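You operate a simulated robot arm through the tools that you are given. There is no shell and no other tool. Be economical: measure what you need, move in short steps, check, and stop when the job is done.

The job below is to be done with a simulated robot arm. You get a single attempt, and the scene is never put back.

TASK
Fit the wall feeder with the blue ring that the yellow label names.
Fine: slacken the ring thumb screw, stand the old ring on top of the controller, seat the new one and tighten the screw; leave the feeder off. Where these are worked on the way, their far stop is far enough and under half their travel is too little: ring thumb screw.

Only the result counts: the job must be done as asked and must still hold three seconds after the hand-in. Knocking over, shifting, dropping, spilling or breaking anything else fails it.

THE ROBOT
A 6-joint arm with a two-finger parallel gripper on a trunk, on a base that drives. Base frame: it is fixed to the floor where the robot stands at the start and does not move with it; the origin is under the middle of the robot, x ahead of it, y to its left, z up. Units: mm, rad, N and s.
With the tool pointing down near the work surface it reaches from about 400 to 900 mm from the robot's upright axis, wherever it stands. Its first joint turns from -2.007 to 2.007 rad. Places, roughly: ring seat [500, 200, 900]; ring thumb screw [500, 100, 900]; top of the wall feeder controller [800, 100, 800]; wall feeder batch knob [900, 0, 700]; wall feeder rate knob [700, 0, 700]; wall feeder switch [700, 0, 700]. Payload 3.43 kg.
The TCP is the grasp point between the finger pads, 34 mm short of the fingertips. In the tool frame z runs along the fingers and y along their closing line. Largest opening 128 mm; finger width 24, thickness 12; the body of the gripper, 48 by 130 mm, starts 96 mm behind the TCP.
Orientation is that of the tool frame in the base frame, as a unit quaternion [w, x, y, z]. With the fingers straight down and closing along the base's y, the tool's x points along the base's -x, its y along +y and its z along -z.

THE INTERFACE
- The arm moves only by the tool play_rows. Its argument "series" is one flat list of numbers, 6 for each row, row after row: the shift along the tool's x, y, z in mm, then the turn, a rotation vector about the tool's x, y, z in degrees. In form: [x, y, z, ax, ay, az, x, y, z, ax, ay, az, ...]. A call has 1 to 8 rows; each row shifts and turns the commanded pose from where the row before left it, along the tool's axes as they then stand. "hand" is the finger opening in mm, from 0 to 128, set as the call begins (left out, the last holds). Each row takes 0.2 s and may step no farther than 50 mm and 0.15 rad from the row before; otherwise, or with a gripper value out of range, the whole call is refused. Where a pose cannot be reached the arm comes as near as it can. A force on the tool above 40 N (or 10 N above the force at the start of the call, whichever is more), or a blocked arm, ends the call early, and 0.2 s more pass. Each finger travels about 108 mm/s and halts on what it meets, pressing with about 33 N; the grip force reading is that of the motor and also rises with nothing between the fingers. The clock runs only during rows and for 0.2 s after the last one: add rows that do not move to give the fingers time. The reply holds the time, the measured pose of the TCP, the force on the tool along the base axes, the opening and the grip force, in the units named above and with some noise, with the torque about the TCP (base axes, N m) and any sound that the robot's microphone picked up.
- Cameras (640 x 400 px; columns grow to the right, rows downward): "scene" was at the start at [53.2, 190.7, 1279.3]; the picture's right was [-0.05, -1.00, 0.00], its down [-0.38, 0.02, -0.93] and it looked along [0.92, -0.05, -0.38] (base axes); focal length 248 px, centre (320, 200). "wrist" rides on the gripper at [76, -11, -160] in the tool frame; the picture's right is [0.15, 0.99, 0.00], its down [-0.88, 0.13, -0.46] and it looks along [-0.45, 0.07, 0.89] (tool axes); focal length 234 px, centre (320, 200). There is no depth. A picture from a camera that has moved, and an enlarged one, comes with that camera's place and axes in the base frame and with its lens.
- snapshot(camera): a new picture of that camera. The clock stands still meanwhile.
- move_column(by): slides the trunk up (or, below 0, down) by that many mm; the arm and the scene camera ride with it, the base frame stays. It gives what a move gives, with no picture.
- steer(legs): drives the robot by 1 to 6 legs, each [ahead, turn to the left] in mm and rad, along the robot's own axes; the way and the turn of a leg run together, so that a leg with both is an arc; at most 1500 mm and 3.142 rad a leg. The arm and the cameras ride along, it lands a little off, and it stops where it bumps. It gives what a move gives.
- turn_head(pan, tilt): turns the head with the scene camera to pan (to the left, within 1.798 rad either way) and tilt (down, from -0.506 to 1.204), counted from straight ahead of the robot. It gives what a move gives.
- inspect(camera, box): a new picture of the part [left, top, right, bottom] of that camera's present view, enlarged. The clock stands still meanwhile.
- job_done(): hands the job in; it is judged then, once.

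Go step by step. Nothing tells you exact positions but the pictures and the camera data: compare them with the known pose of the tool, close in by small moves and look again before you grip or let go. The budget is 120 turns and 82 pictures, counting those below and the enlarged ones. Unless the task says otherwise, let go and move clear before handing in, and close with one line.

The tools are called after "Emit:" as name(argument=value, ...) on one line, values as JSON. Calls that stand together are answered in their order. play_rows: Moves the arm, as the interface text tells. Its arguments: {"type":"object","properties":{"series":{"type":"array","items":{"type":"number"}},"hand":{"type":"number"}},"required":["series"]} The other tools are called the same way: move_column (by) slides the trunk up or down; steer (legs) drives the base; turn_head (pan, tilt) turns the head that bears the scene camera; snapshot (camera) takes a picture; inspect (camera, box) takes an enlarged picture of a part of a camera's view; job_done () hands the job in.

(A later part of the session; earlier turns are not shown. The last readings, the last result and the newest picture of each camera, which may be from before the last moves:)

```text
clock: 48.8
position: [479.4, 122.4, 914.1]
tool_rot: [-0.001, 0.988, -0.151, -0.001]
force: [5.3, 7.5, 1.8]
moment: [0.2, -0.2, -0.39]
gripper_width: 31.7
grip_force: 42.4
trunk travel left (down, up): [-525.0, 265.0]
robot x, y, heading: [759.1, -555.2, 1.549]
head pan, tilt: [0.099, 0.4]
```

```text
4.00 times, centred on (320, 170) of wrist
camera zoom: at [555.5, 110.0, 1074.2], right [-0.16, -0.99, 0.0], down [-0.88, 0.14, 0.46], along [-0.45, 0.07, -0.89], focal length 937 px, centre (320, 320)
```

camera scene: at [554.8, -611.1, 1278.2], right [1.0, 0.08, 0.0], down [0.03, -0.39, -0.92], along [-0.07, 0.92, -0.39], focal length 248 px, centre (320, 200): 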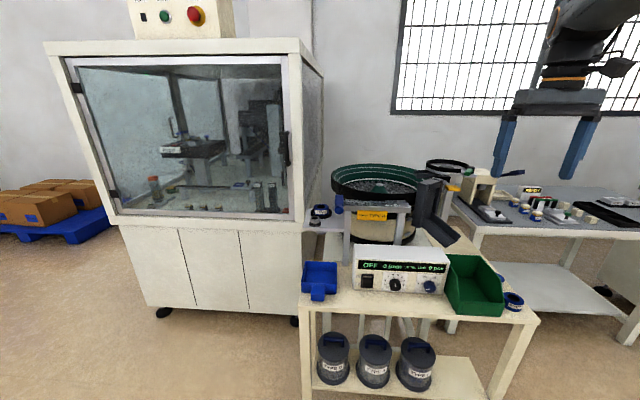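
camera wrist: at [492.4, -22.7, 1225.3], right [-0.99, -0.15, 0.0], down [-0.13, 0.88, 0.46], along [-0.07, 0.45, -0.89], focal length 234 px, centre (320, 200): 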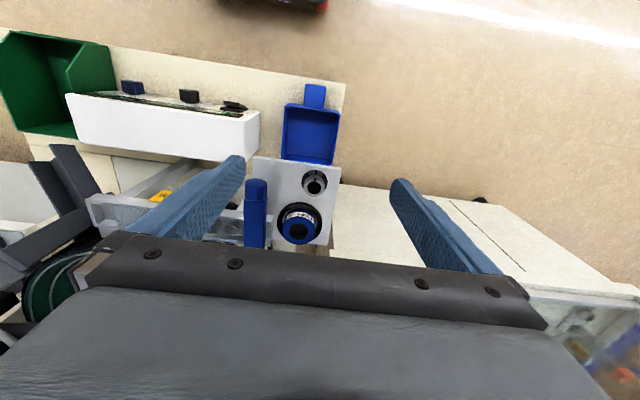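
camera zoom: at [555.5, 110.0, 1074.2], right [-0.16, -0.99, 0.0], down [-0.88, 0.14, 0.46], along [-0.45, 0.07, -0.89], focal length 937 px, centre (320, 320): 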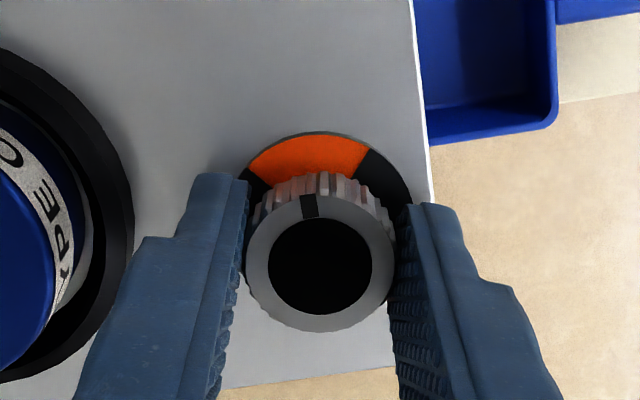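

The screw hit its stop at about 90° with the mark in the orange (slack) zone. Release, rise, and align for the ring with fingers closing along y.

Emit:
play_rows(hand=37, series=[0, 0, 0, 0, 0, 0, 0, 0, -20, 0, 0, 0, 0, 0, -40, 0, 0, 0, 0, 0, -40, 0, 0, 0, 0, 0, 0, 0, 0, -8, 0, 0, 0, 0, 0, -8.4])

Emit:
snapshot(camera="wrist")

```text
clock: 50.2
position: [480.1, 122.2, 1014.2]
tool_rot: [0.001, 1.0, -0.009, -0.001]
force: [-0.1, 0.4, 0.5]
moment: [0.01, 0.04, 0.0]
gripper_width: 37.1
grip_force: 0.1
trunk travel left (down, up): [-525.0, 265.0]
robot x, y, heading: [758.7, -556.3, 1.546]
head pan, tilt: [0.099, 0.4]
```

```text
39 pictures are left
camera wrist: at [555.6, 131.5, 1173.3], right [0.13, -0.99, 0.0], down [-0.88, -0.11, 0.46], along [-0.45, -0.06, -0.89], focal length 234 px, centre (320, 200)
```

wrist: 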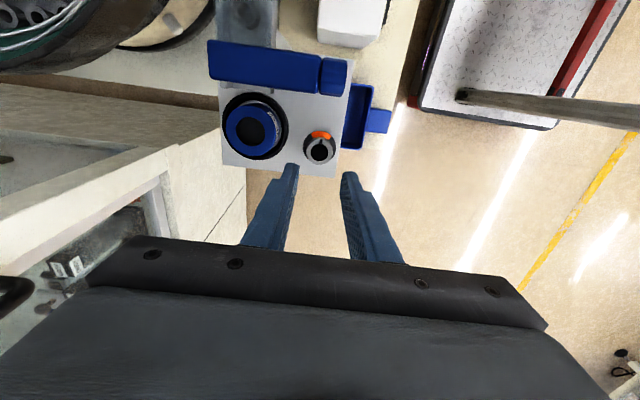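

Now position above the old ring (≈(499,202)), opened to 76 mm.

Emit:
play_rows(hand=76, series=[9, -40, 0, 0, 0, 0, 9, -40, 0, 0, 0, 0, 0, 0, 20, 0, 0, 0])

Emit:
inspect(camera="wrist", box=[220, 100, 420, 220])

Emit:
inspect(camera="scene", box=[270, 170, 370, 250])

```text
clock: 51.0
position: [498.6, 200.3, 993.6]
tool_rot: [0.001, 1.0, -0.009, 0.0]
force: [-0.8, 0.3, 0.1]
moment: [0.0, 0.03, 0.01]
gripper_width: 76.1
grip_force: 0.1
trunk travel left (down, up): [-525.0, 265.0]
robot x, y, heading: [759.9, -559.4, 1.557]
head pan, tilt: [0.099, 0.4]
```

```text
3.20 times, centred on (320, 160) of wrist
camera zoom: at [574.5, 211.0, 1153.7], right [0.13, -0.99, 0.0], down [-0.88, -0.11, 0.46], along [-0.45, -0.06, -0.89], focal length 749 px, centre (320, 328)
```

zoom: 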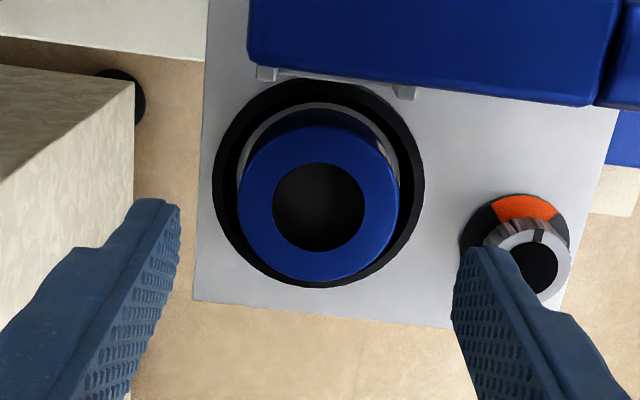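

```text
5.00 times, centred on (320, 210) of scene
camera zoom: at [556.9, -501.0, 1278.1], right [1.0, 0.08, 0.0], down [0.03, -0.39, -0.92], along [-0.07, 0.92, -0.39], focal length 1238 px, centre (320, 150)
```

zoom: 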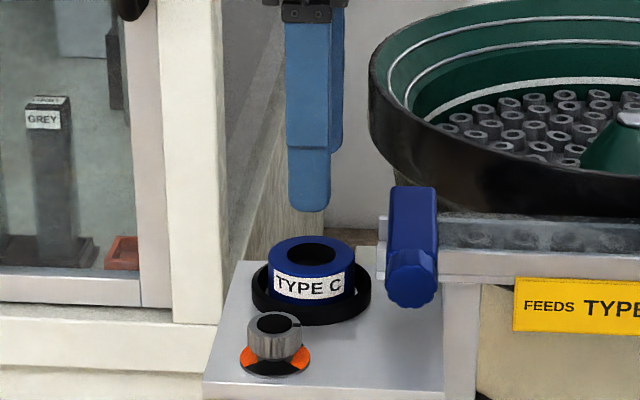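

Aligned within 1 mm. Descend 64 mm and grip the top 11 mm of the ring.

Emit:
play_rows(series=[-1, -1, 32, 0, 0, 0, 0, 0, 32, 0, 0, 0])

Emit:
play_rows(hand=45, series=[0, 0, 0, 0, 0, 0, 0, 0, 0, 0, 0, 0])

Emit:
inspect(camera="scene", box=[270, 170, 370, 250])

```text
clock: 51.6
position: [497.5, 202.5, 929.5]
tool_rot: [0.0, 1.0, -0.01, 0.0]
force: [0.7, -0.5, 0.1]
moment: [0.0, 0.0, 0.01]
gripper_width: 76.2
grip_force: 0.0
trunk travel left (down, up): [-525.0, 265.0]
robot x, y, heading: [759.4, -555.7, 1.551]
head pan, tilt: [0.099, 0.4]
```

```text
clock: 52.2
position: [497.1, 202.7, 929.5]
tool_rot: [0.001, 1.0, -0.008, 0.001]
force: [-0.3, -0.4, 0.2]
moment: [-0.01, -0.07, -0.02]
gripper_width: 54.0
grip_force: 33.0
trunk travel left (down, up): [-525.0, 265.0]
robot x, y, heading: [759.4, -555.7, 1.552]
head pan, tilt: [0.099, 0.4]
```

```text
5.00 times, centred on (320, 210) of scene
camera zoom: at [556.9, -500.8, 1278.1], right [1.0, 0.08, 0.0], down [0.03, -0.39, -0.92], along [-0.07, 0.92, -0.39], focal length 1238 px, centre (320, 150)
```

zoom: 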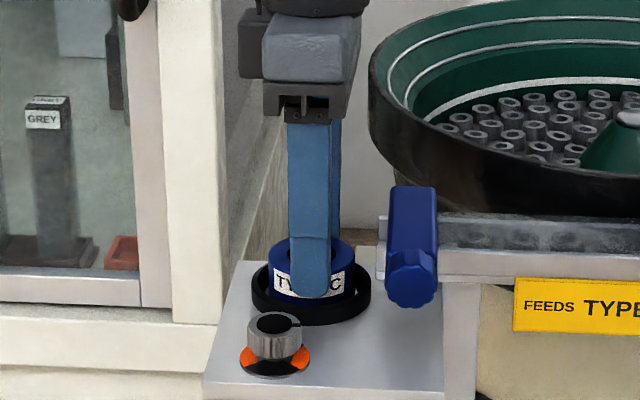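

Gripped at 54 mm. Lift slowly.

Emit:
play_rows(series=[0, 0, -10, 0, 0, 0, 0, 0, -20, 0, 0, 0, 0, 0, -30, 0, 0, 0, 0, 0, -40, 0, 0, 0])

Emit:
inspect(camera="scene", box=[270, 140, 430, 300])

Emit:
inspect(camera="wrist", box=[220, 90, 420, 250])

```text
clock: 53.2
position: [497.3, 202.9, 1028.4]
tool_rot: [0.001, 1.0, -0.01, 0.001]
force: [0.6, 0.2, -1.8]
moment: [-0.03, 0.01, 0.02]
gripper_width: 54.0
grip_force: 33.0
trunk travel left (down, up): [-525.0, 265.0]
robot x, y, heading: [757.1, -562.0, 1.55]
head pan, tilt: [0.099, 0.4]
```

```text
2.50 times, centred on (350, 220) of scene
camera zoom: at [556.8, -500.6, 1278.1], right [1.0, 0.08, 0.0], down [0.03, -0.39, -0.92], along [-0.07, 0.92, -0.39], focal length 619 px, centre (245, 150)
```

zoom: 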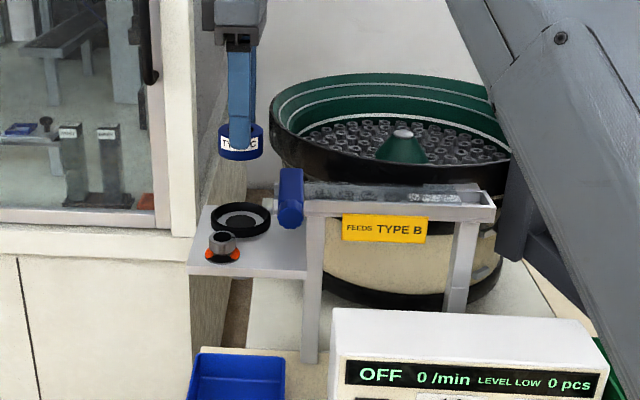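

```text
2.50 times, centred on (320, 170) of wrist
camera zoom: at [573.7, 212.1, 1188.7], right [0.13, -0.99, 0.0], down [-0.88, -0.11, 0.46], along [-0.45, -0.06, -0.89], focal length 585 px, centre (320, 275)
```

zoom: 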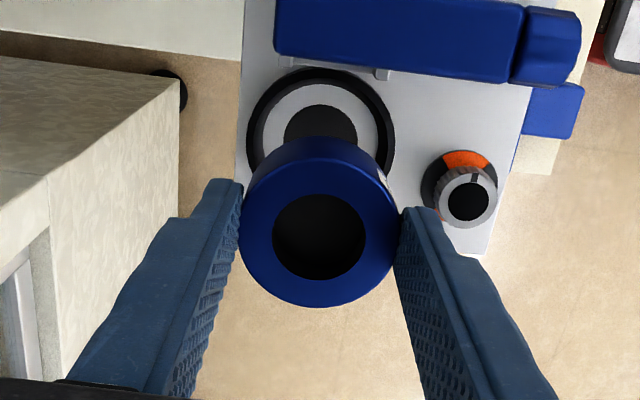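

Old ring is out; the seat shows empty. I carry it at height to above the controller top.

Emit:
play_rows(series=[0, 40, 0, 0, 0, 0, 0, 40, 0, 0, 0, 0, 0, 38, 0, 0, 0, 0, 48, 0, 0, 0, 0, 0, 48, 0, 0, 0, 0, 0, 48, 0, 0, 0, 0, 0, 48, 0, 0, 0, 0, 0, 48, 0, 0, 0, 0, 0])

Emit:
snapshot(camera="wrist")

Emit:
snapshot(camera="scene")

```text
clock: 55.0
position: [737.9, 78.9, 1030.0]
tool_rot: [0.001, 1.0, -0.01, 0.0]
force: [0.0, 0.2, -1.7]
moment: [0.0, -0.06, -0.02]
gripper_width: 54.3
grip_force: 33.2
trunk travel left (down, up): [-525.0, 265.0]
robot x, y, heading: [761.2, -559.1, 1.55]
head pan, tilt: [0.099, 0.4]
```

```text
33 pictures are left
camera wrist: at [813.7, 89.0, 1189.7], right [0.13, -0.99, 0.0], down [-0.88, -0.11, 0.46], along [-0.45, -0.06, -0.89], focal length 234 px, centre (320, 200)
```

wrist: 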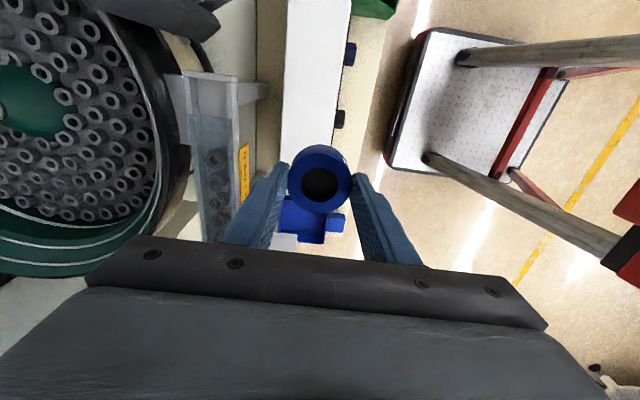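

```text
32 pictures are left
camera scene: at [556.6, -500.8, 1278.1], right [1.0, 0.08, 0.0], down [0.03, -0.39, -0.92], along [-0.07, 0.92, -0.39], focal length 248 px, centre (320, 200)
```

scene: 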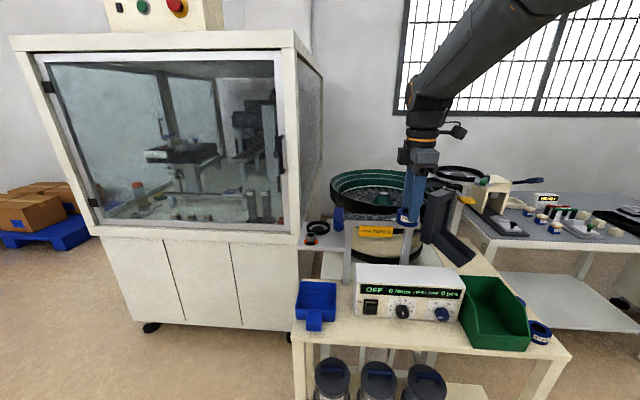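

Controller top spans y≈57–139; I centre at y≈94 and descend to near contact.

Emit:
play_rows(series=[0, -15, 40, 0, 0, 0, 0, 0, 40, 0, 0, 0, 0, 0, 40, 0, 0, 0, 0, 0, 20, 0, 0, 0])

Emit:
inspect(camera="scene", box=[340, 180, 480, 330])

Emit:
inspect(camera="wrist", box=[220, 60, 420, 220])

```text
clock: 56.0
position: [735.6, 94.7, 889.7]
tool_rot: [0.0, 1.0, -0.009, 0.0]
force: [0.7, 0.0, -1.2]
moment: [0.0, 0.01, 0.01]
gripper_width: 53.8
grip_force: 33.4
trunk travel left (down, up): [-525.0, 265.0]
robot x, y, heading: [757.7, -553.8, 1.55]
head pan, tilt: [0.099, 0.4]
```

```text
2.67 times, centred on (410, 255) of scene
camera zoom: at [557.0, -501.0, 1278.2], right [1.0, 0.08, 0.0], down [0.03, -0.39, -0.92], along [-0.07, 0.92, -0.39], focal length 660 px, centre (80, 53)
```

zoom: 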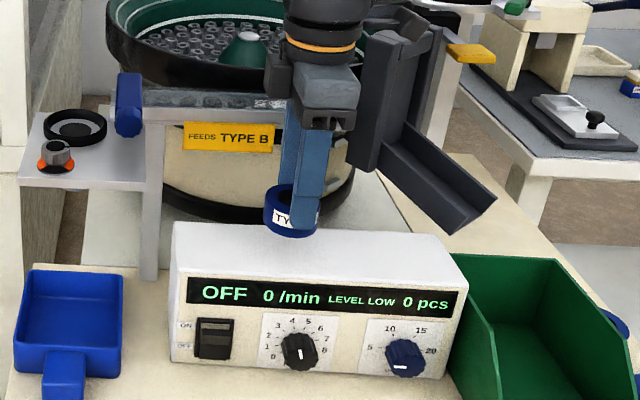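

```text
2.50 times, centred on (320, 140) of wrist
camera zoom: at [812.6, 103.1, 1049.6], right [0.13, -0.99, 0.0], down [-0.88, -0.11, 0.46], along [-0.45, -0.06, -0.89], focal length 585 px, centre (320, 350)
```

zoom: 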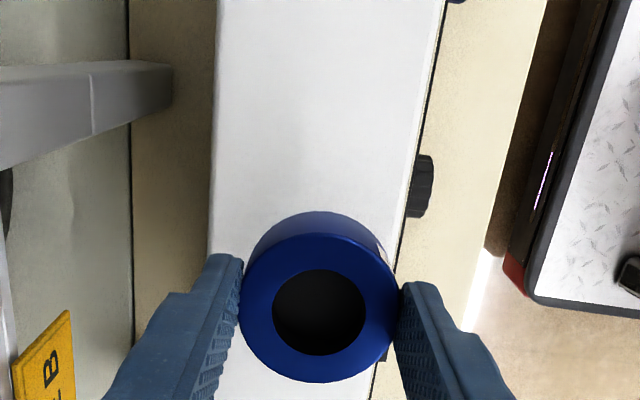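

Nudge 5 mm toward the box centre and descend in small steps till contact.

Emit:
play_rows(series=[0, -5, 5, 0, 0, 0, 0, 0, 4, 0, 0, 0, 0, 0, 4, 0, 0, 0, 0, 0, 4, 0, 0, 0, 0, 0, 3, 0, 0, 0, 0, 0, 3, 0, 0, 0])

Emit:
inspect(camera="scene", box=[370, 240, 450, 290])

```text
clock: 57.4
position: [737.2, 99.4, 867.5]
tool_rot: [0.002, 1.0, -0.01, 0.0]
force: [0.2, 0.7, -0.6]
moment: [0.02, 0.0, -0.03]
gripper_width: 53.9
grip_force: 33.2
trunk travel left (down, up): [-525.0, 265.0]
robot x, y, heading: [761.4, -555.8, 1.549]
head pan, tilt: [0.099, 0.4]
```

```text
8.00 times, centred on (410, 265) of scene
camera zoom: at [557.0, -500.8, 1278.1], right [1.0, 0.08, 0.0], down [0.03, -0.39, -0.92], along [-0.07, 0.92, -0.39], focal length 1980 px, centre (-400, -320)
```

zoom: 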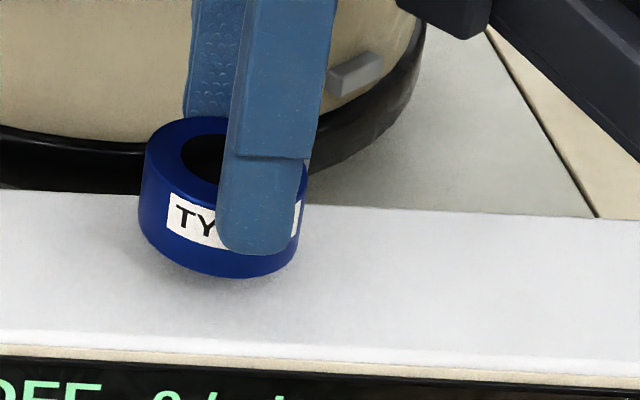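

Emit:
play_rows(series=[0, 0, 2, 0, 0, 0, 0, 0, 2, 0, 0, 0, 0, 0, 2, 0, 0, 0])

Emit:
play_rows(series=[0, 0, 2, 0, 0, 0, 0, 0, 1, 0, 0, 0])

```text
clock: 58.2
position: [735.2, 99.1, 862.3]
tool_rot: [0.0, 1.0, -0.009, 0.0]
force: [-0.2, -0.2, -1.5]
moment: [0.0, 0.02, -0.01]
gripper_width: 54.0
grip_force: 33.4
trunk travel left (down, up): [-525.0, 265.0]
robot x, y, heading: [761.7, -555.9, 1.548]
head pan, tilt: [0.099, 0.4]
```

```text
clock: 58.8
position: [735.6, 98.3, 857.6]
tool_rot: [0.001, 1.0, -0.01, 0.0]
force: [0.2, 1.3, -0.7]
moment: [0.0, -0.01, -0.01]
gripper_width: 53.5
grip_force: 32.8
trunk travel left (down, up): [-525.0, 265.0]
robot x, y, heading: [758.7, -560.0, 1.554]
head pan, tilt: [0.099, 0.4]
```

Emit:
play_rows(series=[0, 0, 2, 0, 0, 0, 0, 0, 2, 0, 0, 0])

Emit:
play_rows(series=[0, 0, 2, 0, 0, 0, 0, 0, 2, 0, 0, 0])

Emit:
inspect(camera="scene", box=[370, 240, 450, 290])

```text
clock: 59.4
position: [735.9, 100.1, 853.9]
tool_rot: [0.0, 1.0, -0.009, 0.0]
force: [-0.8, 0.4, -0.9]
moment: [-0.01, 0.02, -0.03]
gripper_width: 53.8
grip_force: 32.9
trunk travel left (down, up): [-525.0, 265.0]
robot x, y, heading: [762.5, -555.1, 1.547]
head pan, tilt: [0.099, 0.4]
```

```text
clock: 60.0
position: [735.9, 99.4, 849.8]
tool_rot: [0.001, 1.0, -0.009, 0.0]
force: [-0.3, -0.4, -1.7]
moment: [-0.01, 0.01, 0.01]
gripper_width: 53.9
grip_force: 33.0
trunk travel left (down, up): [-525.0, 265.0]
robot x, y, heading: [757.2, -558.9, 1.55]
head pan, tilt: [0.099, 0.4]
```

```text
8.00 times, centred on (410, 265) of scene
camera zoom: at [557.0, -500.8, 1278.1], right [1.0, 0.08, 0.0], down [0.03, -0.39, -0.92], along [-0.07, 0.92, -0.39], focal length 1980 px, centre (-400, -320)
```

zoom: 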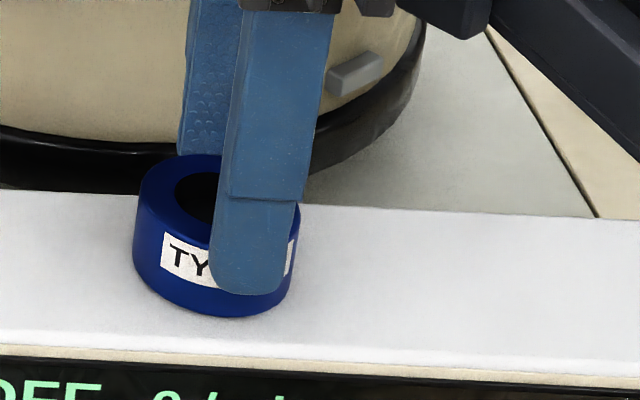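

About 4 mm left. Continue.

Emit:
play_rows(series=[0, 0, 2, 0, 0, 0, 0, 0, 1, 0, 0, 0])

Emit:
play_rows(series=[0, 0, 1, 0, 0, 0, 0, 0, 1, 0, 0, 0])

Emit:
play_rows(series=[0, 0, 1, 0, 0, 0])

```text
clock: 60.6
position: [735.5, 100.3, 847.5]
tool_rot: [0.0, 1.0, -0.009, 0.0]
force: [0.2, -2.0, 10.1]
moment: [-0.2, 0.02, 0.01]
gripper_width: 54.1
grip_force: 33.0
trunk travel left (down, up): [-525.0, 265.0]
robot x, y, heading: [761.8, -561.6, 1.549]
head pan, tilt: [0.099, 0.4]
```

```text
clock: 61.2
position: [735.8, 98.7, 848.7]
tool_rot: [-0.001, 1.0, -0.01, 0.0]
force: [1.8, -8.3, 36.9]
moment: [-0.39, 0.09, 0.05]
gripper_width: 54.2
grip_force: 32.7
trunk travel left (down, up): [-525.0, 265.0]
robot x, y, heading: [760.6, -558.0, 1.548]
head pan, tilt: [0.099, 0.4]
```

```text
clock: 61.6
position: [735.0, 99.1, 846.1]
tool_rot: [-0.001, 1.0, -0.01, 0.0]
force: [0.1, -5.5, 35.8]
moment: [-0.25, 0.08, 0.09]
gripper_width: 54.1
grip_force: 33.0
trunk travel left (down, up): [-525.0, 265.0]
robot x, y, heading: [759.7, -556.4, 1.542]
head pan, tilt: [0.099, 0.4]
```

Contact made. Relieve the pressure by 2 mm and open, then rise.

Emit:
play_rows(series=[0, 0, -2.5, 0, 0, 0])

Emit:
play_rows(hand=68, series=[0, 0, 0, 0, 0, 0, 0, 0, -5, 0, 0, 0, 0, 0, -15, 0, 0, 0, 0, 0, -40, 0, 0, 0, 0, 0, -50, 0, 0, 0, 0, 0, -40, 0, 0, 0])

Emit:
inspect(camera="scene", box=[350, 230, 470, 330])

```text
clock: 62.0
position: [735.5, 99.8, 845.6]
tool_rot: [0.001, 1.0, -0.009, 0.0]
force: [0.2, 4.0, 10.0]
moment: [0.53, 0.03, 0.03]
gripper_width: 53.7
grip_force: 32.6
trunk travel left (down, up): [-525.0, 265.0]
robot x, y, heading: [760.1, -557.6, 1.546]
head pan, tilt: [0.099, 0.4]
```

```text
clock: 63.4
position: [736.4, 98.3, 996.5]
tool_rot: [0.002, 1.0, -0.009, 0.0]
force: [0.4, -0.6, -0.3]
moment: [-0.03, -0.02, -0.04]
gripper_width: 67.9
grip_force: 0.0
trunk travel left (down, up): [-525.0, 265.0]
robot x, y, heading: [760.3, -558.9, 1.549]
head pan, tilt: [0.099, 0.4]
```

```text
4.00 times, centred on (410, 280) of scene
camera zoom: at [557.0, -500.6, 1278.1], right [1.0, 0.08, 0.0], down [0.03, -0.39, -0.92], along [-0.07, 0.92, -0.39], focal length 990 px, centre (-40, -120)
```

zoom: 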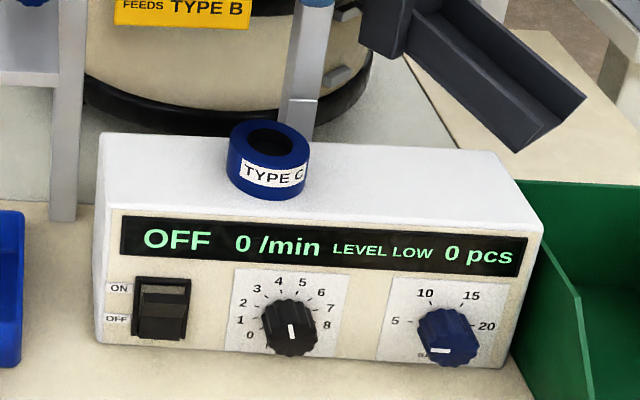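

The old ring stands on the controller. Now go above the TYPE B spare at about (1110, 28).

Emit:
play_rows(hand=82, series=[0, 35, 0, 0, 0, 0, 0, 35, 0, 0, 0, 0, 48, 0, 0, 0, 0, 0, 48, 0, 0, 0, 0, 0, 48, 0, 0, 0, 0, 0, 48, 0, 0, 0, 0, 0, 48, 0, 0, 0, 0, 0, 48, 0, 0, 0, 0, 0])

Emit:
play_rows(series=[48, 0, 0, 0, 0, 0, 38, 0, 0, 0, 0, 0, 0, 0, 40, 0, 0, 0, 0, 0, 40, 0, 0, 0, 0, 0, 40, 0, 0, 0, 0, 0, 40, 0, 0, 0, 0, 0, 20, 0, 0, 0])

Emit:
inspect(camera="wrist", box=[220, 60, 420, 220])

```text
clock: 65.2
position: [1023.6, 24.4, 998.2]
tool_rot: [0.0, 1.0, -0.01, -0.001]
force: [-0.5, 0.5, -0.1]
moment: [0.0, -0.07, -0.02]
gripper_width: 81.9
grip_force: 0.0
trunk travel left (down, up): [-525.0, 265.0]
robot x, y, heading: [759.9, -558.6, 1.548]
head pan, tilt: [0.099, 0.4]
```

```text
clock: 66.8
position: [1108.0, 21.3, 817.2]
tool_rot: [0.001, 1.0, -0.009, -0.001]
force: [0.1, 0.8, 0.7]
moment: [0.02, -0.02, -0.01]
gripper_width: 82.2
grip_force: 0.1
trunk travel left (down, up): [-525.0, 265.0]
robot x, y, heading: [762.2, -560.8, 1.549]
head pan, tilt: [0.099, 0.4]
```

```text
2.50 times, centred on (320, 140) of wrist
camera zoom: at [1184.4, 31.3, 976.8], right [0.13, -0.99, 0.0], down [-0.88, -0.11, 0.46], along [-0.45, -0.06, -0.89], focal length 585 px, centre (320, 350)
```

zoom: 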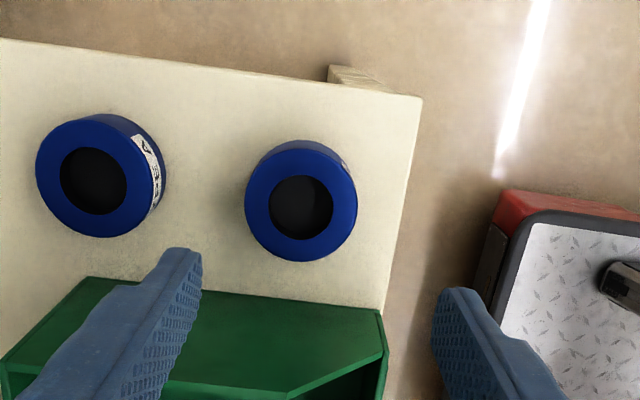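

Adjust by (+5, +8) and descend to compare.

Emit:
play_rows(series=[5, -8, 16, 0, 0, 0, 0, 0, 16, 0, 0, 0])

Emit:
inspect(camera="wrist", box=[220, 100, 420, 220])

Emit:
inspect(camera="scene", box=[490, 290, 570, 360])

```text
clock: 67.4
position: [1111.7, 30.0, 784.7]
tool_rot: [0.0, 1.0, -0.01, 0.001]
force: [0.5, 0.4, 0.4]
moment: [0.0, -0.03, -0.02]
gripper_width: 82.0
grip_force: 0.1
trunk travel left (down, up): [-525.0, 265.0]
robot x, y, heading: [761.2, -561.7, 1.551]
head pan, tilt: [0.099, 0.4]
```

```text
3.20 times, centred on (320, 160) of wrist
camera zoom: at [1189.4, 39.2, 944.6], right [0.13, -0.99, 0.0], down [-0.88, -0.11, 0.46], along [-0.45, -0.06, -0.89], focal length 749 px, centre (320, 328)
```

zoom: 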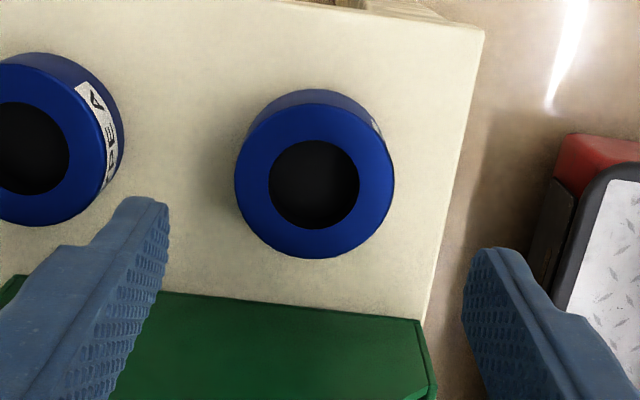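

```text
5.71 times, centred on (530, 325) of scene
camera zoom: at [557.0, -501.0, 1278.2], right [1.0, 0.08, 0.0], down [0.03, -0.39, -0.92], along [-0.07, 0.92, -0.39], focal length 1414 px, centre (-880, -514)
```

zoom: 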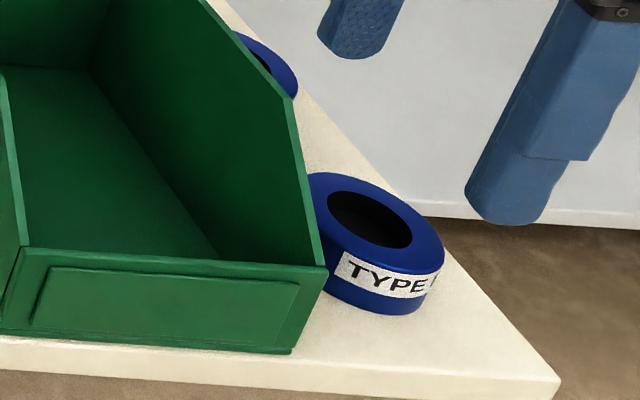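

The ring centre is about (1117, 31). Shift +5 and descend to grip height.

Emit:
play_rows(series=[5, -1, 32, 0, 0, 0, 0, 0, 32, 0, 0, 0])

Emit:
inspect(camera="wrist", box=[220, 100, 420, 220])

Emit:
inspect(camera="scene", box=[490, 290, 570, 360])

```text
clock: 68.0
position: [1118.6, 30.8, 722.0]
tool_rot: [0.0, 1.0, -0.01, 0.0]
force: [-0.6, 0.1, 0.6]
moment: [0.02, -0.02, -0.02]
gripper_width: 81.8
grip_force: 0.0
trunk travel left (down, up): [-525.0, 265.0]
robot x, y, heading: [760.2, -558.8, 1.549]
head pan, tilt: [0.099, 0.4]
```

```text
3.20 times, centred on (320, 160) of wrist
camera zoom: at [1194.1, 39.9, 881.2], right [0.13, -0.99, 0.0], down [-0.88, -0.11, 0.46], along [-0.45, -0.06, -0.89], focal length 749 px, centre (320, 328)
```

zoom: 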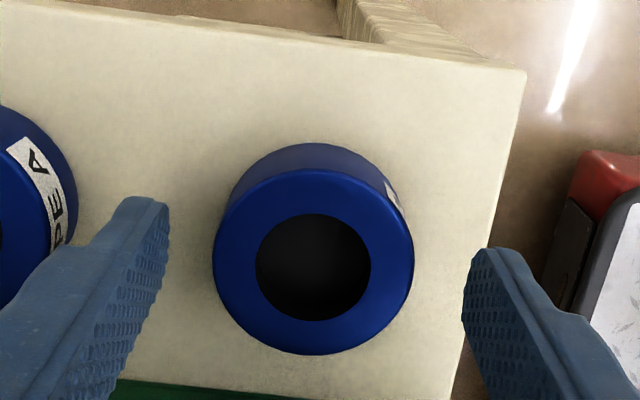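

```text
5.71 times, centred on (530, 325) of scene
camera zoom: at [556.9, -501.1, 1278.2], right [1.0, 0.08, 0.0], down [0.03, -0.39, -0.92], along [-0.07, 0.92, -0.39], focal length 1414 px, centre (-880, -514)
```

zoom: 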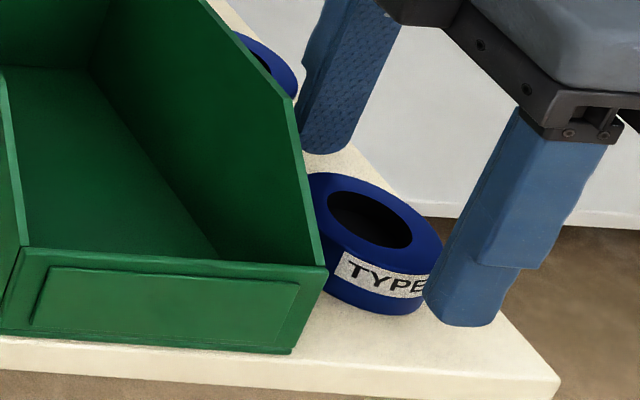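

Aligned; down 3 mm and grip.

Emit:
play_rows(series=[0, 0, 3, 0, 0, 0])

Emit:
play_rows(hand=45, series=[0, 0, 0, 0, 0, 0, 0, 0, 0, 0, 0, 0])

Emit:
play_rows(series=[0, 0, -10, 0, 0, 0, 0, 0, -30, 0, 0, 0, 0, 0, -40, 0, 0, 0, 0, 0, -50, 0, 0, 0, 0, 0, -50, 0, 0, 0, 0, 0, -50, 0, 0, 0, 0, 0, -50, 0, 0, 0, 0, 0, -30, 0, 0, 0])

Emit:
inspect(camera="scene", box=[480, 140, 560, 240])

```text
clock: 68.4
position: [1117.9, 30.3, 718.7]
tool_rot: [0.0, 1.0, -0.01, 0.0]
force: [0.2, -0.4, -0.6]
moment: [0.03, 0.04, 0.02]
gripper_width: 82.1
grip_force: 0.1
trunk travel left (down, up): [-525.0, 265.0]
robot x, y, heading: [760.8, -557.5, 1.547]
head pan, tilt: [0.099, 0.4]
```

```text
clock: 69.0
position: [1118.6, 31.8, 717.9]
tool_rot: [0.001, 1.0, -0.009, 0.0]
force: [0.0, -0.7, -0.3]
moment: [0.01, -0.03, 0.02]
gripper_width: 53.9
grip_force: 33.1
trunk travel left (down, up): [-525.0, 265.0]
robot x, y, heading: [760.1, -557.8, 1.55]
head pan, tilt: [0.099, 0.4]
```

```text
clock: 70.8
position: [1119.7, 30.7, 1028.1]
tool_rot: [0.0, 1.0, -0.009, 0.0]
force: [0.4, -0.2, -0.5]
moment: [-0.05, 0.01, 0.02]
gripper_width: 54.0
grip_force: 33.3
trunk travel left (down, up): [-525.0, 265.0]
robot x, y, heading: [758.7, -559.3, 1.552]
head pan, tilt: [0.099, 0.4]
```

```text
4.00 times, centred on (520, 190) of scene
camera zoom: at [557.2, -500.6, 1278.2], right [1.0, 0.08, 0.0], down [0.03, -0.39, -0.92], along [-0.07, 0.92, -0.39], focal length 990 px, centre (-480, 240)
```

zoom: 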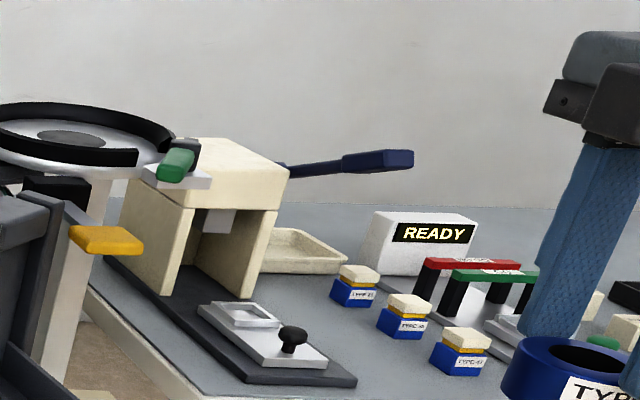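

Ring gripped at 54 mm and lifted. Carry it back at height toward the seat.

Emit:
play_rows(series=[-48, 0, 0, 0, 0, 0, -48, 0, 0, 0, 0, 0, -48, 0, 0, 0, 0, 0, -48, 0, 0, 0, 0, 0, -48, 0, 0, 0, 0, 0, -48, 0, 0, 0, 0, 0, -48, 0, 0, 0, 0, 0, -48, 0, 0, 0, 0, 0])

Emit:
inspect(camera="scene", box=[350, 170, 450, 250])

Emit:
play_rows(series=[-48, 0, 0, 0, 0, 0, -48, 0, 0, 0, 0, 0, -48, 0, 0, 0, 0, 0, -48, 0, 0, 0, 0, 0, -44, -43, 0, 0, 0, 0, 0, -43, 0, 0, 0, 0, 0, -43, 0, 0, 0, 0, 0, -40, 0, 0, 0, 0])

Emit:
inspect(camera="wrist", box=[220, 90, 420, 250])

```text
clock: 72.6
position: [735.7, 40.1, 1027.8]
tool_rot: [0.002, 1.0, -0.01, 0.0]
force: [-0.8, 0.1, -0.8]
moment: [0.01, 0.0, -0.02]
gripper_width: 53.9
grip_force: 32.6
trunk travel left (down, up): [-525.0, 265.0]
robot x, y, heading: [755.6, -557.7, 1.549]
head pan, tilt: [0.099, 0.4]
```

```text
5.00 times, centred on (400, 210) of scene
camera zoom: at [557.4, -500.8, 1278.2], right [1.0, 0.08, 0.0], down [0.03, -0.39, -0.92], along [-0.07, 0.92, -0.39], focal length 1238 px, centre (-80, 150)
```

zoom: 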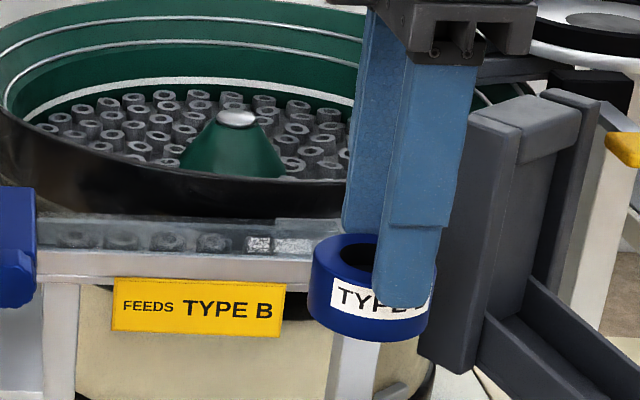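

```text
refused: row 5 steps farther than a row can; nothing moved
```

```text
2.50 times, centred on (320, 170) of wrist
camera zoom: at [811.6, 48.3, 1187.7], right [0.13, -0.99, 0.0], down [-0.88, -0.11, 0.46], along [-0.45, -0.06, -0.89], focal length 585 px, centre (320, 275)
```

zoom: 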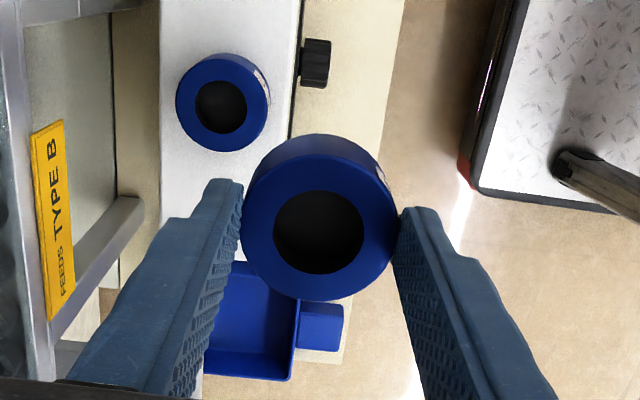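

Emit:
play_rows(series=[-40, 0, 0, 0, 0, 0, -40, -20, 0, 0, 0, 0, -40, -20, 0, 0, 0, 0, -40, -20, 0, 0, 0, 0, -40, -25, 0, 0, 0, 0, -40.8, -25, 0, 0, 0, 0, 0, -25, 0, 0, 0, 0, 0, -22.9, 0, 0, 0, 0])

Emit:
inspect(camera="wrist", box=[220, 90, 420, 250])

```text
clock: 74.4
position: [496.2, 201.5, 1028.4]
tool_rot: [0.001, 1.0, -0.01, -0.001]
force: [0.9, 0.1, -0.8]
moment: [0.01, -0.02, 0.0]
gripper_width: 53.6
grip_force: 33.4
trunk travel left (down, up): [-525.0, 265.0]
robot x, y, heading: [756.1, -559.5, 1.553]
head pan, tilt: [0.099, 0.4]
```

```text
2.50 times, centred on (320, 170) of wrist
camera zoom: at [573.7, 210.7, 1187.8], right [0.13, -0.99, 0.0], down [-0.88, -0.11, 0.46], along [-0.45, -0.06, -0.89], focal length 585 px, centre (320, 275)
```

zoom: 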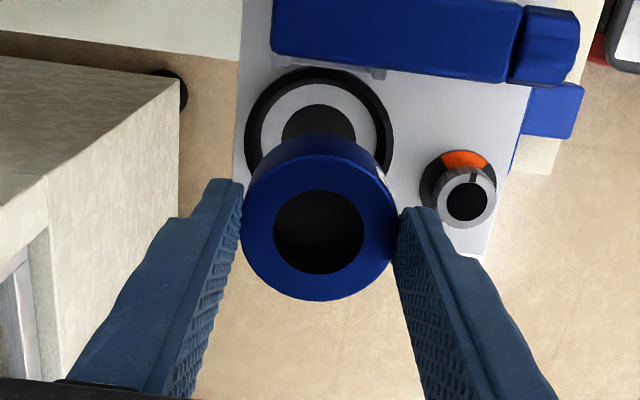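

Position matches the pick-up pose of the old ring within ~1.5 mm. Correct and descend to just above the seat, then look.

Emit:
play_rows(series=[-0.4, -1.4, 40, 0, 0, 0, 0, 0, 25, 0, 0, 0, 0, 0, 10, 0, 0, 0])

Emit:
inspect(camera="scene", box=[270, 170, 370, 250])

Emit:
inspect(camera="wrist", box=[220, 90, 420, 250])

```text
clock: 75.2
position: [496.0, 202.7, 951.9]
tool_rot: [0.001, 1.0, -0.01, 0.001]
force: [-0.4, -0.4, -1.3]
moment: [0.0, -0.01, 0.01]
gripper_width: 53.8
grip_force: 32.9
trunk travel left (down, up): [-525.0, 265.0]
robot x, y, heading: [762.2, -557.5, 1.551]
head pan, tilt: [0.099, 0.4]
```

```text
5.00 times, centred on (320, 210) of scene
camera zoom: at [556.9, -500.8, 1278.1], right [1.0, 0.08, 0.0], down [0.03, -0.39, -0.92], along [-0.07, 0.92, -0.39], focal length 1238 px, centre (320, 150)
```

zoom: 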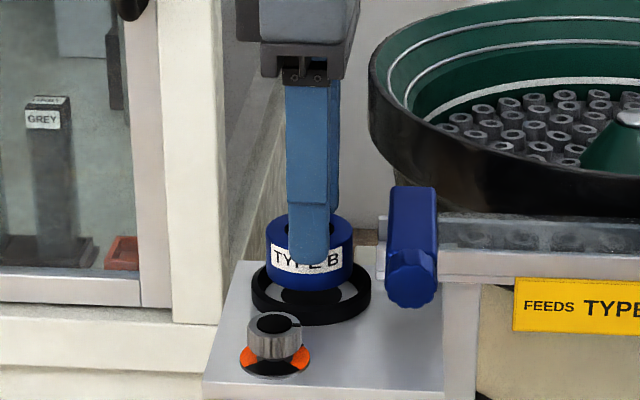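

```text
2.50 times, centred on (320, 170) of wrist
camera zoom: at [573.0, 211.7, 1112.4], right [0.13, -0.99, 0.0], down [-0.88, -0.11, 0.46], along [-0.45, -0.06, -0.89], focal length 585 px, centre (320, 275)
```

zoom: 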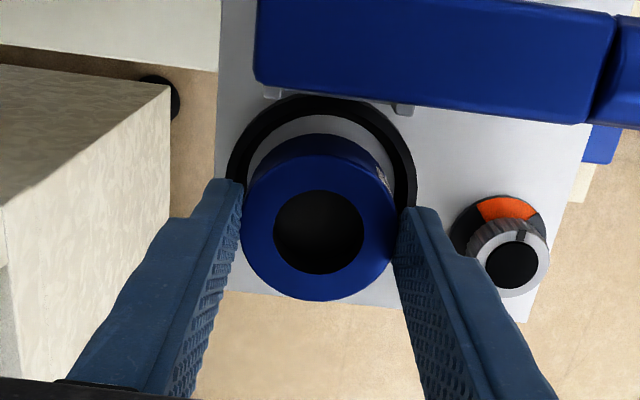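

Label TYPE B is confirmed. Shift 1 mm in +x and descend in small steps.

Emit:
play_rows(series=[1, 0, 5, 0, 0, 0, 0, 0, 5, 0, 0, 0, 0, 0, 3, 0, 0, 0])

Emit:
play_rows(series=[0, 0, 2, 0, 0, 0, 0, 0, 1.5, 0, 0, 0])

Emit:
play_rows(series=[0, 0, 1.5, 0, 0, 0])

```text
clock: 76.0
position: [498.3, 202.3, 940.0]
tool_rot: [0.0, 1.0, -0.01, 0.0]
force: [0.7, 0.0, -1.2]
moment: [-0.04, 0.0, -0.03]
gripper_width: 53.7
grip_force: 33.0
trunk travel left (down, up): [-525.0, 265.0]
robot x, y, heading: [762.2, -558.4, 1.547]
head pan, tilt: [0.099, 0.4]
```

```text
clock: 76.6
position: [498.1, 204.2, 936.1]
tool_rot: [0.001, 1.0, -0.01, -0.001]
force: [0.5, -0.2, -1.5]
moment: [0.02, 0.01, 0.03]
gripper_width: 53.7
grip_force: 32.9
trunk travel left (down, up): [-525.0, 265.0]
robot x, y, heading: [757.5, -554.2, 1.548]
head pan, tilt: [0.099, 0.4]
```

```text
clock: 77.0
position: [498.1, 202.9, 934.5]
tool_rot: [0.0, 1.0, -0.009, 0.0]
force: [-0.4, -0.7, 2.8]
moment: [-0.02, -0.01, -0.02]
gripper_width: 53.9
grip_force: 33.6
trunk travel left (down, up): [-525.0, 265.0]
robot x, y, heading: [756.0, -557.5, 1.552]
head pan, tilt: [0.099, 0.4]
```

Emit:
play_rows(series=[0, 0, 1, 0, 0, 0])

Emit:
inspect(camera="scene", box=[270, 170, 370, 250])

```text
clock: 77.4
position: [497.1, 202.8, 934.5]
tool_rot: [-0.001, 1.0, -0.01, -0.001]
force: [-0.3, -1.2, 11.3]
moment: [-0.24, 0.01, 0.01]
gripper_width: 53.7
grip_force: 33.0
trunk travel left (down, up): [-525.0, 265.0]
robot x, y, heading: [759.0, -556.9, 1.554]
head pan, tilt: [0.099, 0.4]
```

```text
5.00 times, centred on (320, 210) of scene
camera zoom: at [557.1, -501.4, 1278.3], right [1.0, 0.08, 0.0], down [0.03, -0.39, -0.92], along [-0.07, 0.92, -0.39], focal length 1238 px, centre (320, 150)
```

zoom: 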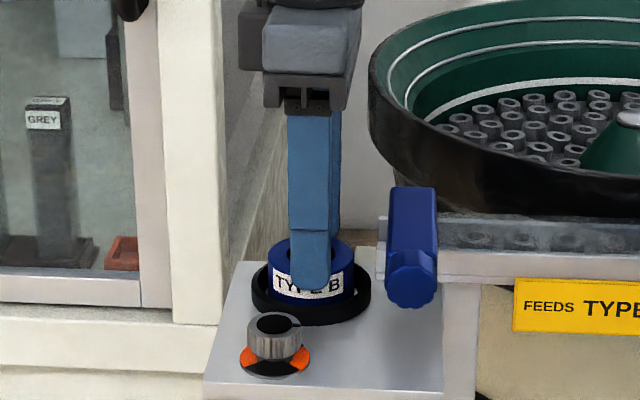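

The ring sits exactly where the old one sat. Release and rise.

Emit:
play_rows(series=[0, 0, -1, 0, 0, 0])

Emit:
play_rows(hand=68, series=[0, 0, 0, 0, 0, 0, 0, 0, -5, 0, 0, 0, 0, 0, -15, 0, 0, 0, 0, 0, -40, 0, 0, 0])

Emit:
inspect(camera="wrist", box=[220, 100, 420, 220])

```text
clock: 77.8
position: [498.3, 201.9, 934.1]
tool_rot: [-0.001, 1.0, -0.009, -0.001]
force: [-0.4, 0.0, 10.3]
moment: [-0.04, 0.05, 0.0]
gripper_width: 53.9
grip_force: 33.0
trunk travel left (down, up): [-525.0, 265.0]
robot x, y, heading: [761.0, -559.8, 1.551]
head pan, tilt: [0.099, 0.4]
```

```text
clock: 78.8
position: [496.9, 203.2, 993.8]
tool_rot: [0.0, 1.0, -0.01, 0.0]
force: [-0.7, 0.3, -0.1]
moment: [-0.01, -0.03, -0.01]
gripper_width: 68.1
grip_force: 0.1
trunk travel left (down, up): [-525.0, 265.0]
robot x, y, heading: [763.0, -558.2, 1.549]
head pan, tilt: [0.099, 0.4]
```

```text
3.20 times, centred on (320, 160) of wrist
camera zoom: at [573.5, 211.9, 1153.6], right [0.13, -0.99, 0.0], down [-0.88, -0.11, 0.46], along [-0.45, -0.06, -0.89], focal length 749 px, centre (320, 328)
```

zoom: 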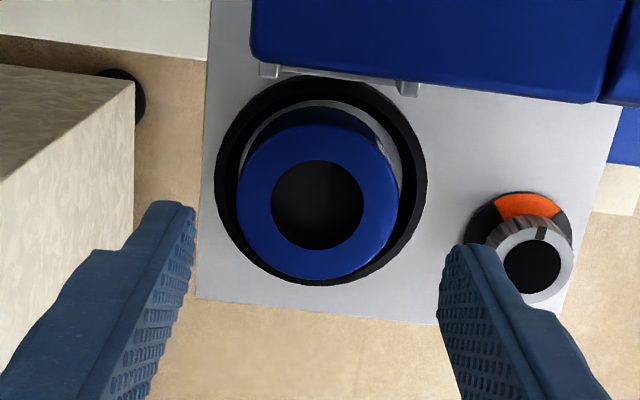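

New ring is seated. Now return to the knob, matching the pose where I released it.

Emit:
play_rows(hand=38, series=[-8, 40.3, 0, 0, 0, 0, -8, 40.4, 0, 0, 0, 0, 0, 0, 0, 0, 0, 8, 0, 0, 0, 0, 0, 8, 0, 0, 30, 0, 0, 0, 0, 0, 20, 0, 0, 0])

Emit:
inspect(camera="wrist", box=[240, 120, 400, 220])

```text
clock: 80.2
position: [479.7, 121.6, 945.7]
tool_rot: [0.001, 0.989, -0.149, 0.0]
force: [0.8, 0.6, -0.2]
moment: [0.0, 0.03, 0.0]
gripper_width: 37.9
grip_force: 0.1
trunk travel left (down, up): [-525.0, 265.0]
robot x, y, heading: [760.1, -555.3, 1.547]
head pan, tilt: [0.099, 0.4]
```

```text
4.00 times, centred on (320, 170) of wrist
camera zoom: at [555.4, 109.8, 1104.0], right [-0.15, -0.99, 0.0], down [-0.88, 0.14, 0.46], along [-0.45, 0.07, -0.89], focal length 937 px, centre (320, 320)
```

zoom: 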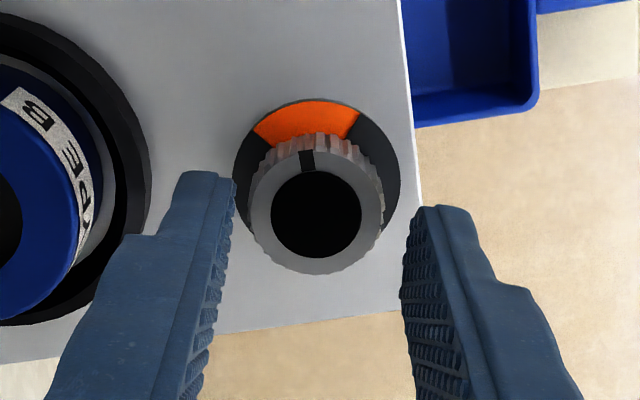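

Aligned as before. Descend and grip.

Emit:
play_rows(series=[0, 0, 16, 0, 0, 0, 0, 0, 15.5, 0, 0, 0])

Emit:
play_rows(hand=24, series=[0, 0, 0, 0, 0, 0, 0, 0, 0, 0, 0, 0])

Emit:
play_rows(series=[0, 0, 0, 0, 0, 7.5, 0, 0, 0, 0, 0, 7.5, 0, 0, 0, 0, 0, 7.5, 0, 0, 0, 0, 0, 7.5, 0, 0, 0, 0, 0, 7.5, 0, 0, 0, 0, 0, 7.5, 0, 0, 0, 0, 0, 7.5, 0, 0, 0, 0, 0, 7.5])

Emit:
inspect(camera="wrist", box=[240, 120, 400, 220])

```text
clock: 80.8
position: [480.3, 121.8, 912.8]
tool_rot: [0.001, 0.989, -0.149, 0.0]
force: [-0.3, -0.3, -0.2]
moment: [0.01, -0.02, 0.03]
gripper_width: 37.8
grip_force: 0.1
trunk travel left (down, up): [-525.0, 265.0]
robot x, y, heading: [757.2, -557.5, 1.548]
head pan, tilt: [0.099, 0.4]
```

```text
clock: 81.4
position: [481.0, 121.9, 912.3]
tool_rot: [0.0, 0.989, -0.149, 0.0]
force: [0.4, 2.7, -2.7]
moment: [0.31, 0.07, -0.03]
gripper_width: 31.9
grip_force: 44.9
trunk travel left (down, up): [-525.0, 265.0]
robot x, y, heading: [757.8, -558.8, 1.545]
head pan, tilt: [0.099, 0.4]
```

```text
clock: 83.2
position: [480.3, 123.5, 911.7]
tool_rot: [0.0, 0.782, -0.624, 0.0]
force: [-2.3, 1.5, -8.5]
moment: [-0.16, 0.1, 0.01]
gripper_width: 31.5
grip_force: 45.5
trunk travel left (down, up): [-525.0, 265.0]
robot x, y, heading: [759.3, -557.4, 1.556]
head pan, tilt: [0.099, 0.4]
```

```text
4.00 times, centred on (320, 170) of wrist
camera zoom: at [507.7, 50.6, 1072.3], right [-0.93, -0.36, 0.0], down [-0.32, 0.83, 0.45], along [-0.16, 0.42, -0.89], focal length 937 px, centre (320, 320)
```

zoom: 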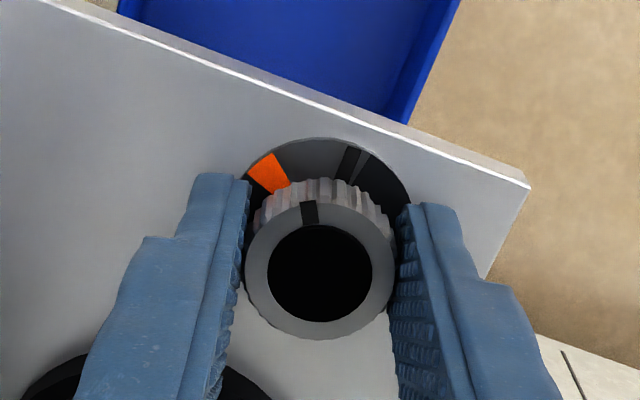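

Follows well; about 30° more to the tight tick. Continue to the stop.

Emit:
play_rows(series=[0, 0, 0, 0, 0, 7.5, 0, 0, 0, 0, 0, 7.5, 0, 0, 0, 0, 0, 7.5, 0, 0, 0, 0, 0, 7.5, 0, 0, 0, 0, 0, 7.5, 0, 0, 0, 0, 0, 5])

Emit:
inspect(camera="wrist", box=[240, 120, 400, 220])

```text
clock: 84.6
position: [480.7, 122.8, 914.7]
tool_rot: [0.0, -0.501, 0.865, 0.0]
force: [-3.1, 1.2, 0.6]
moment: [-0.02, -0.07, 0.3]
gripper_width: 31.5
grip_force: 45.0
trunk travel left (down, up): [-525.0, 265.0]
robot x, y, heading: [757.3, -557.5, 1.551]
head pan, tilt: [0.099, 0.4]
```

```text
4.00 times, centred on (320, 170) of wrist
camera zoom: at [452.5, 51.1, 1074.0], right [-0.93, 0.36, 0.0], down [0.32, 0.83, 0.46], along [0.17, 0.42, -0.89], focal length 937 px, centre (320, 320)
```

zoom: 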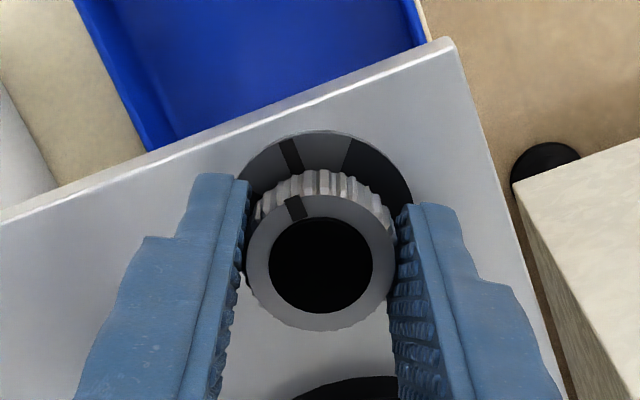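

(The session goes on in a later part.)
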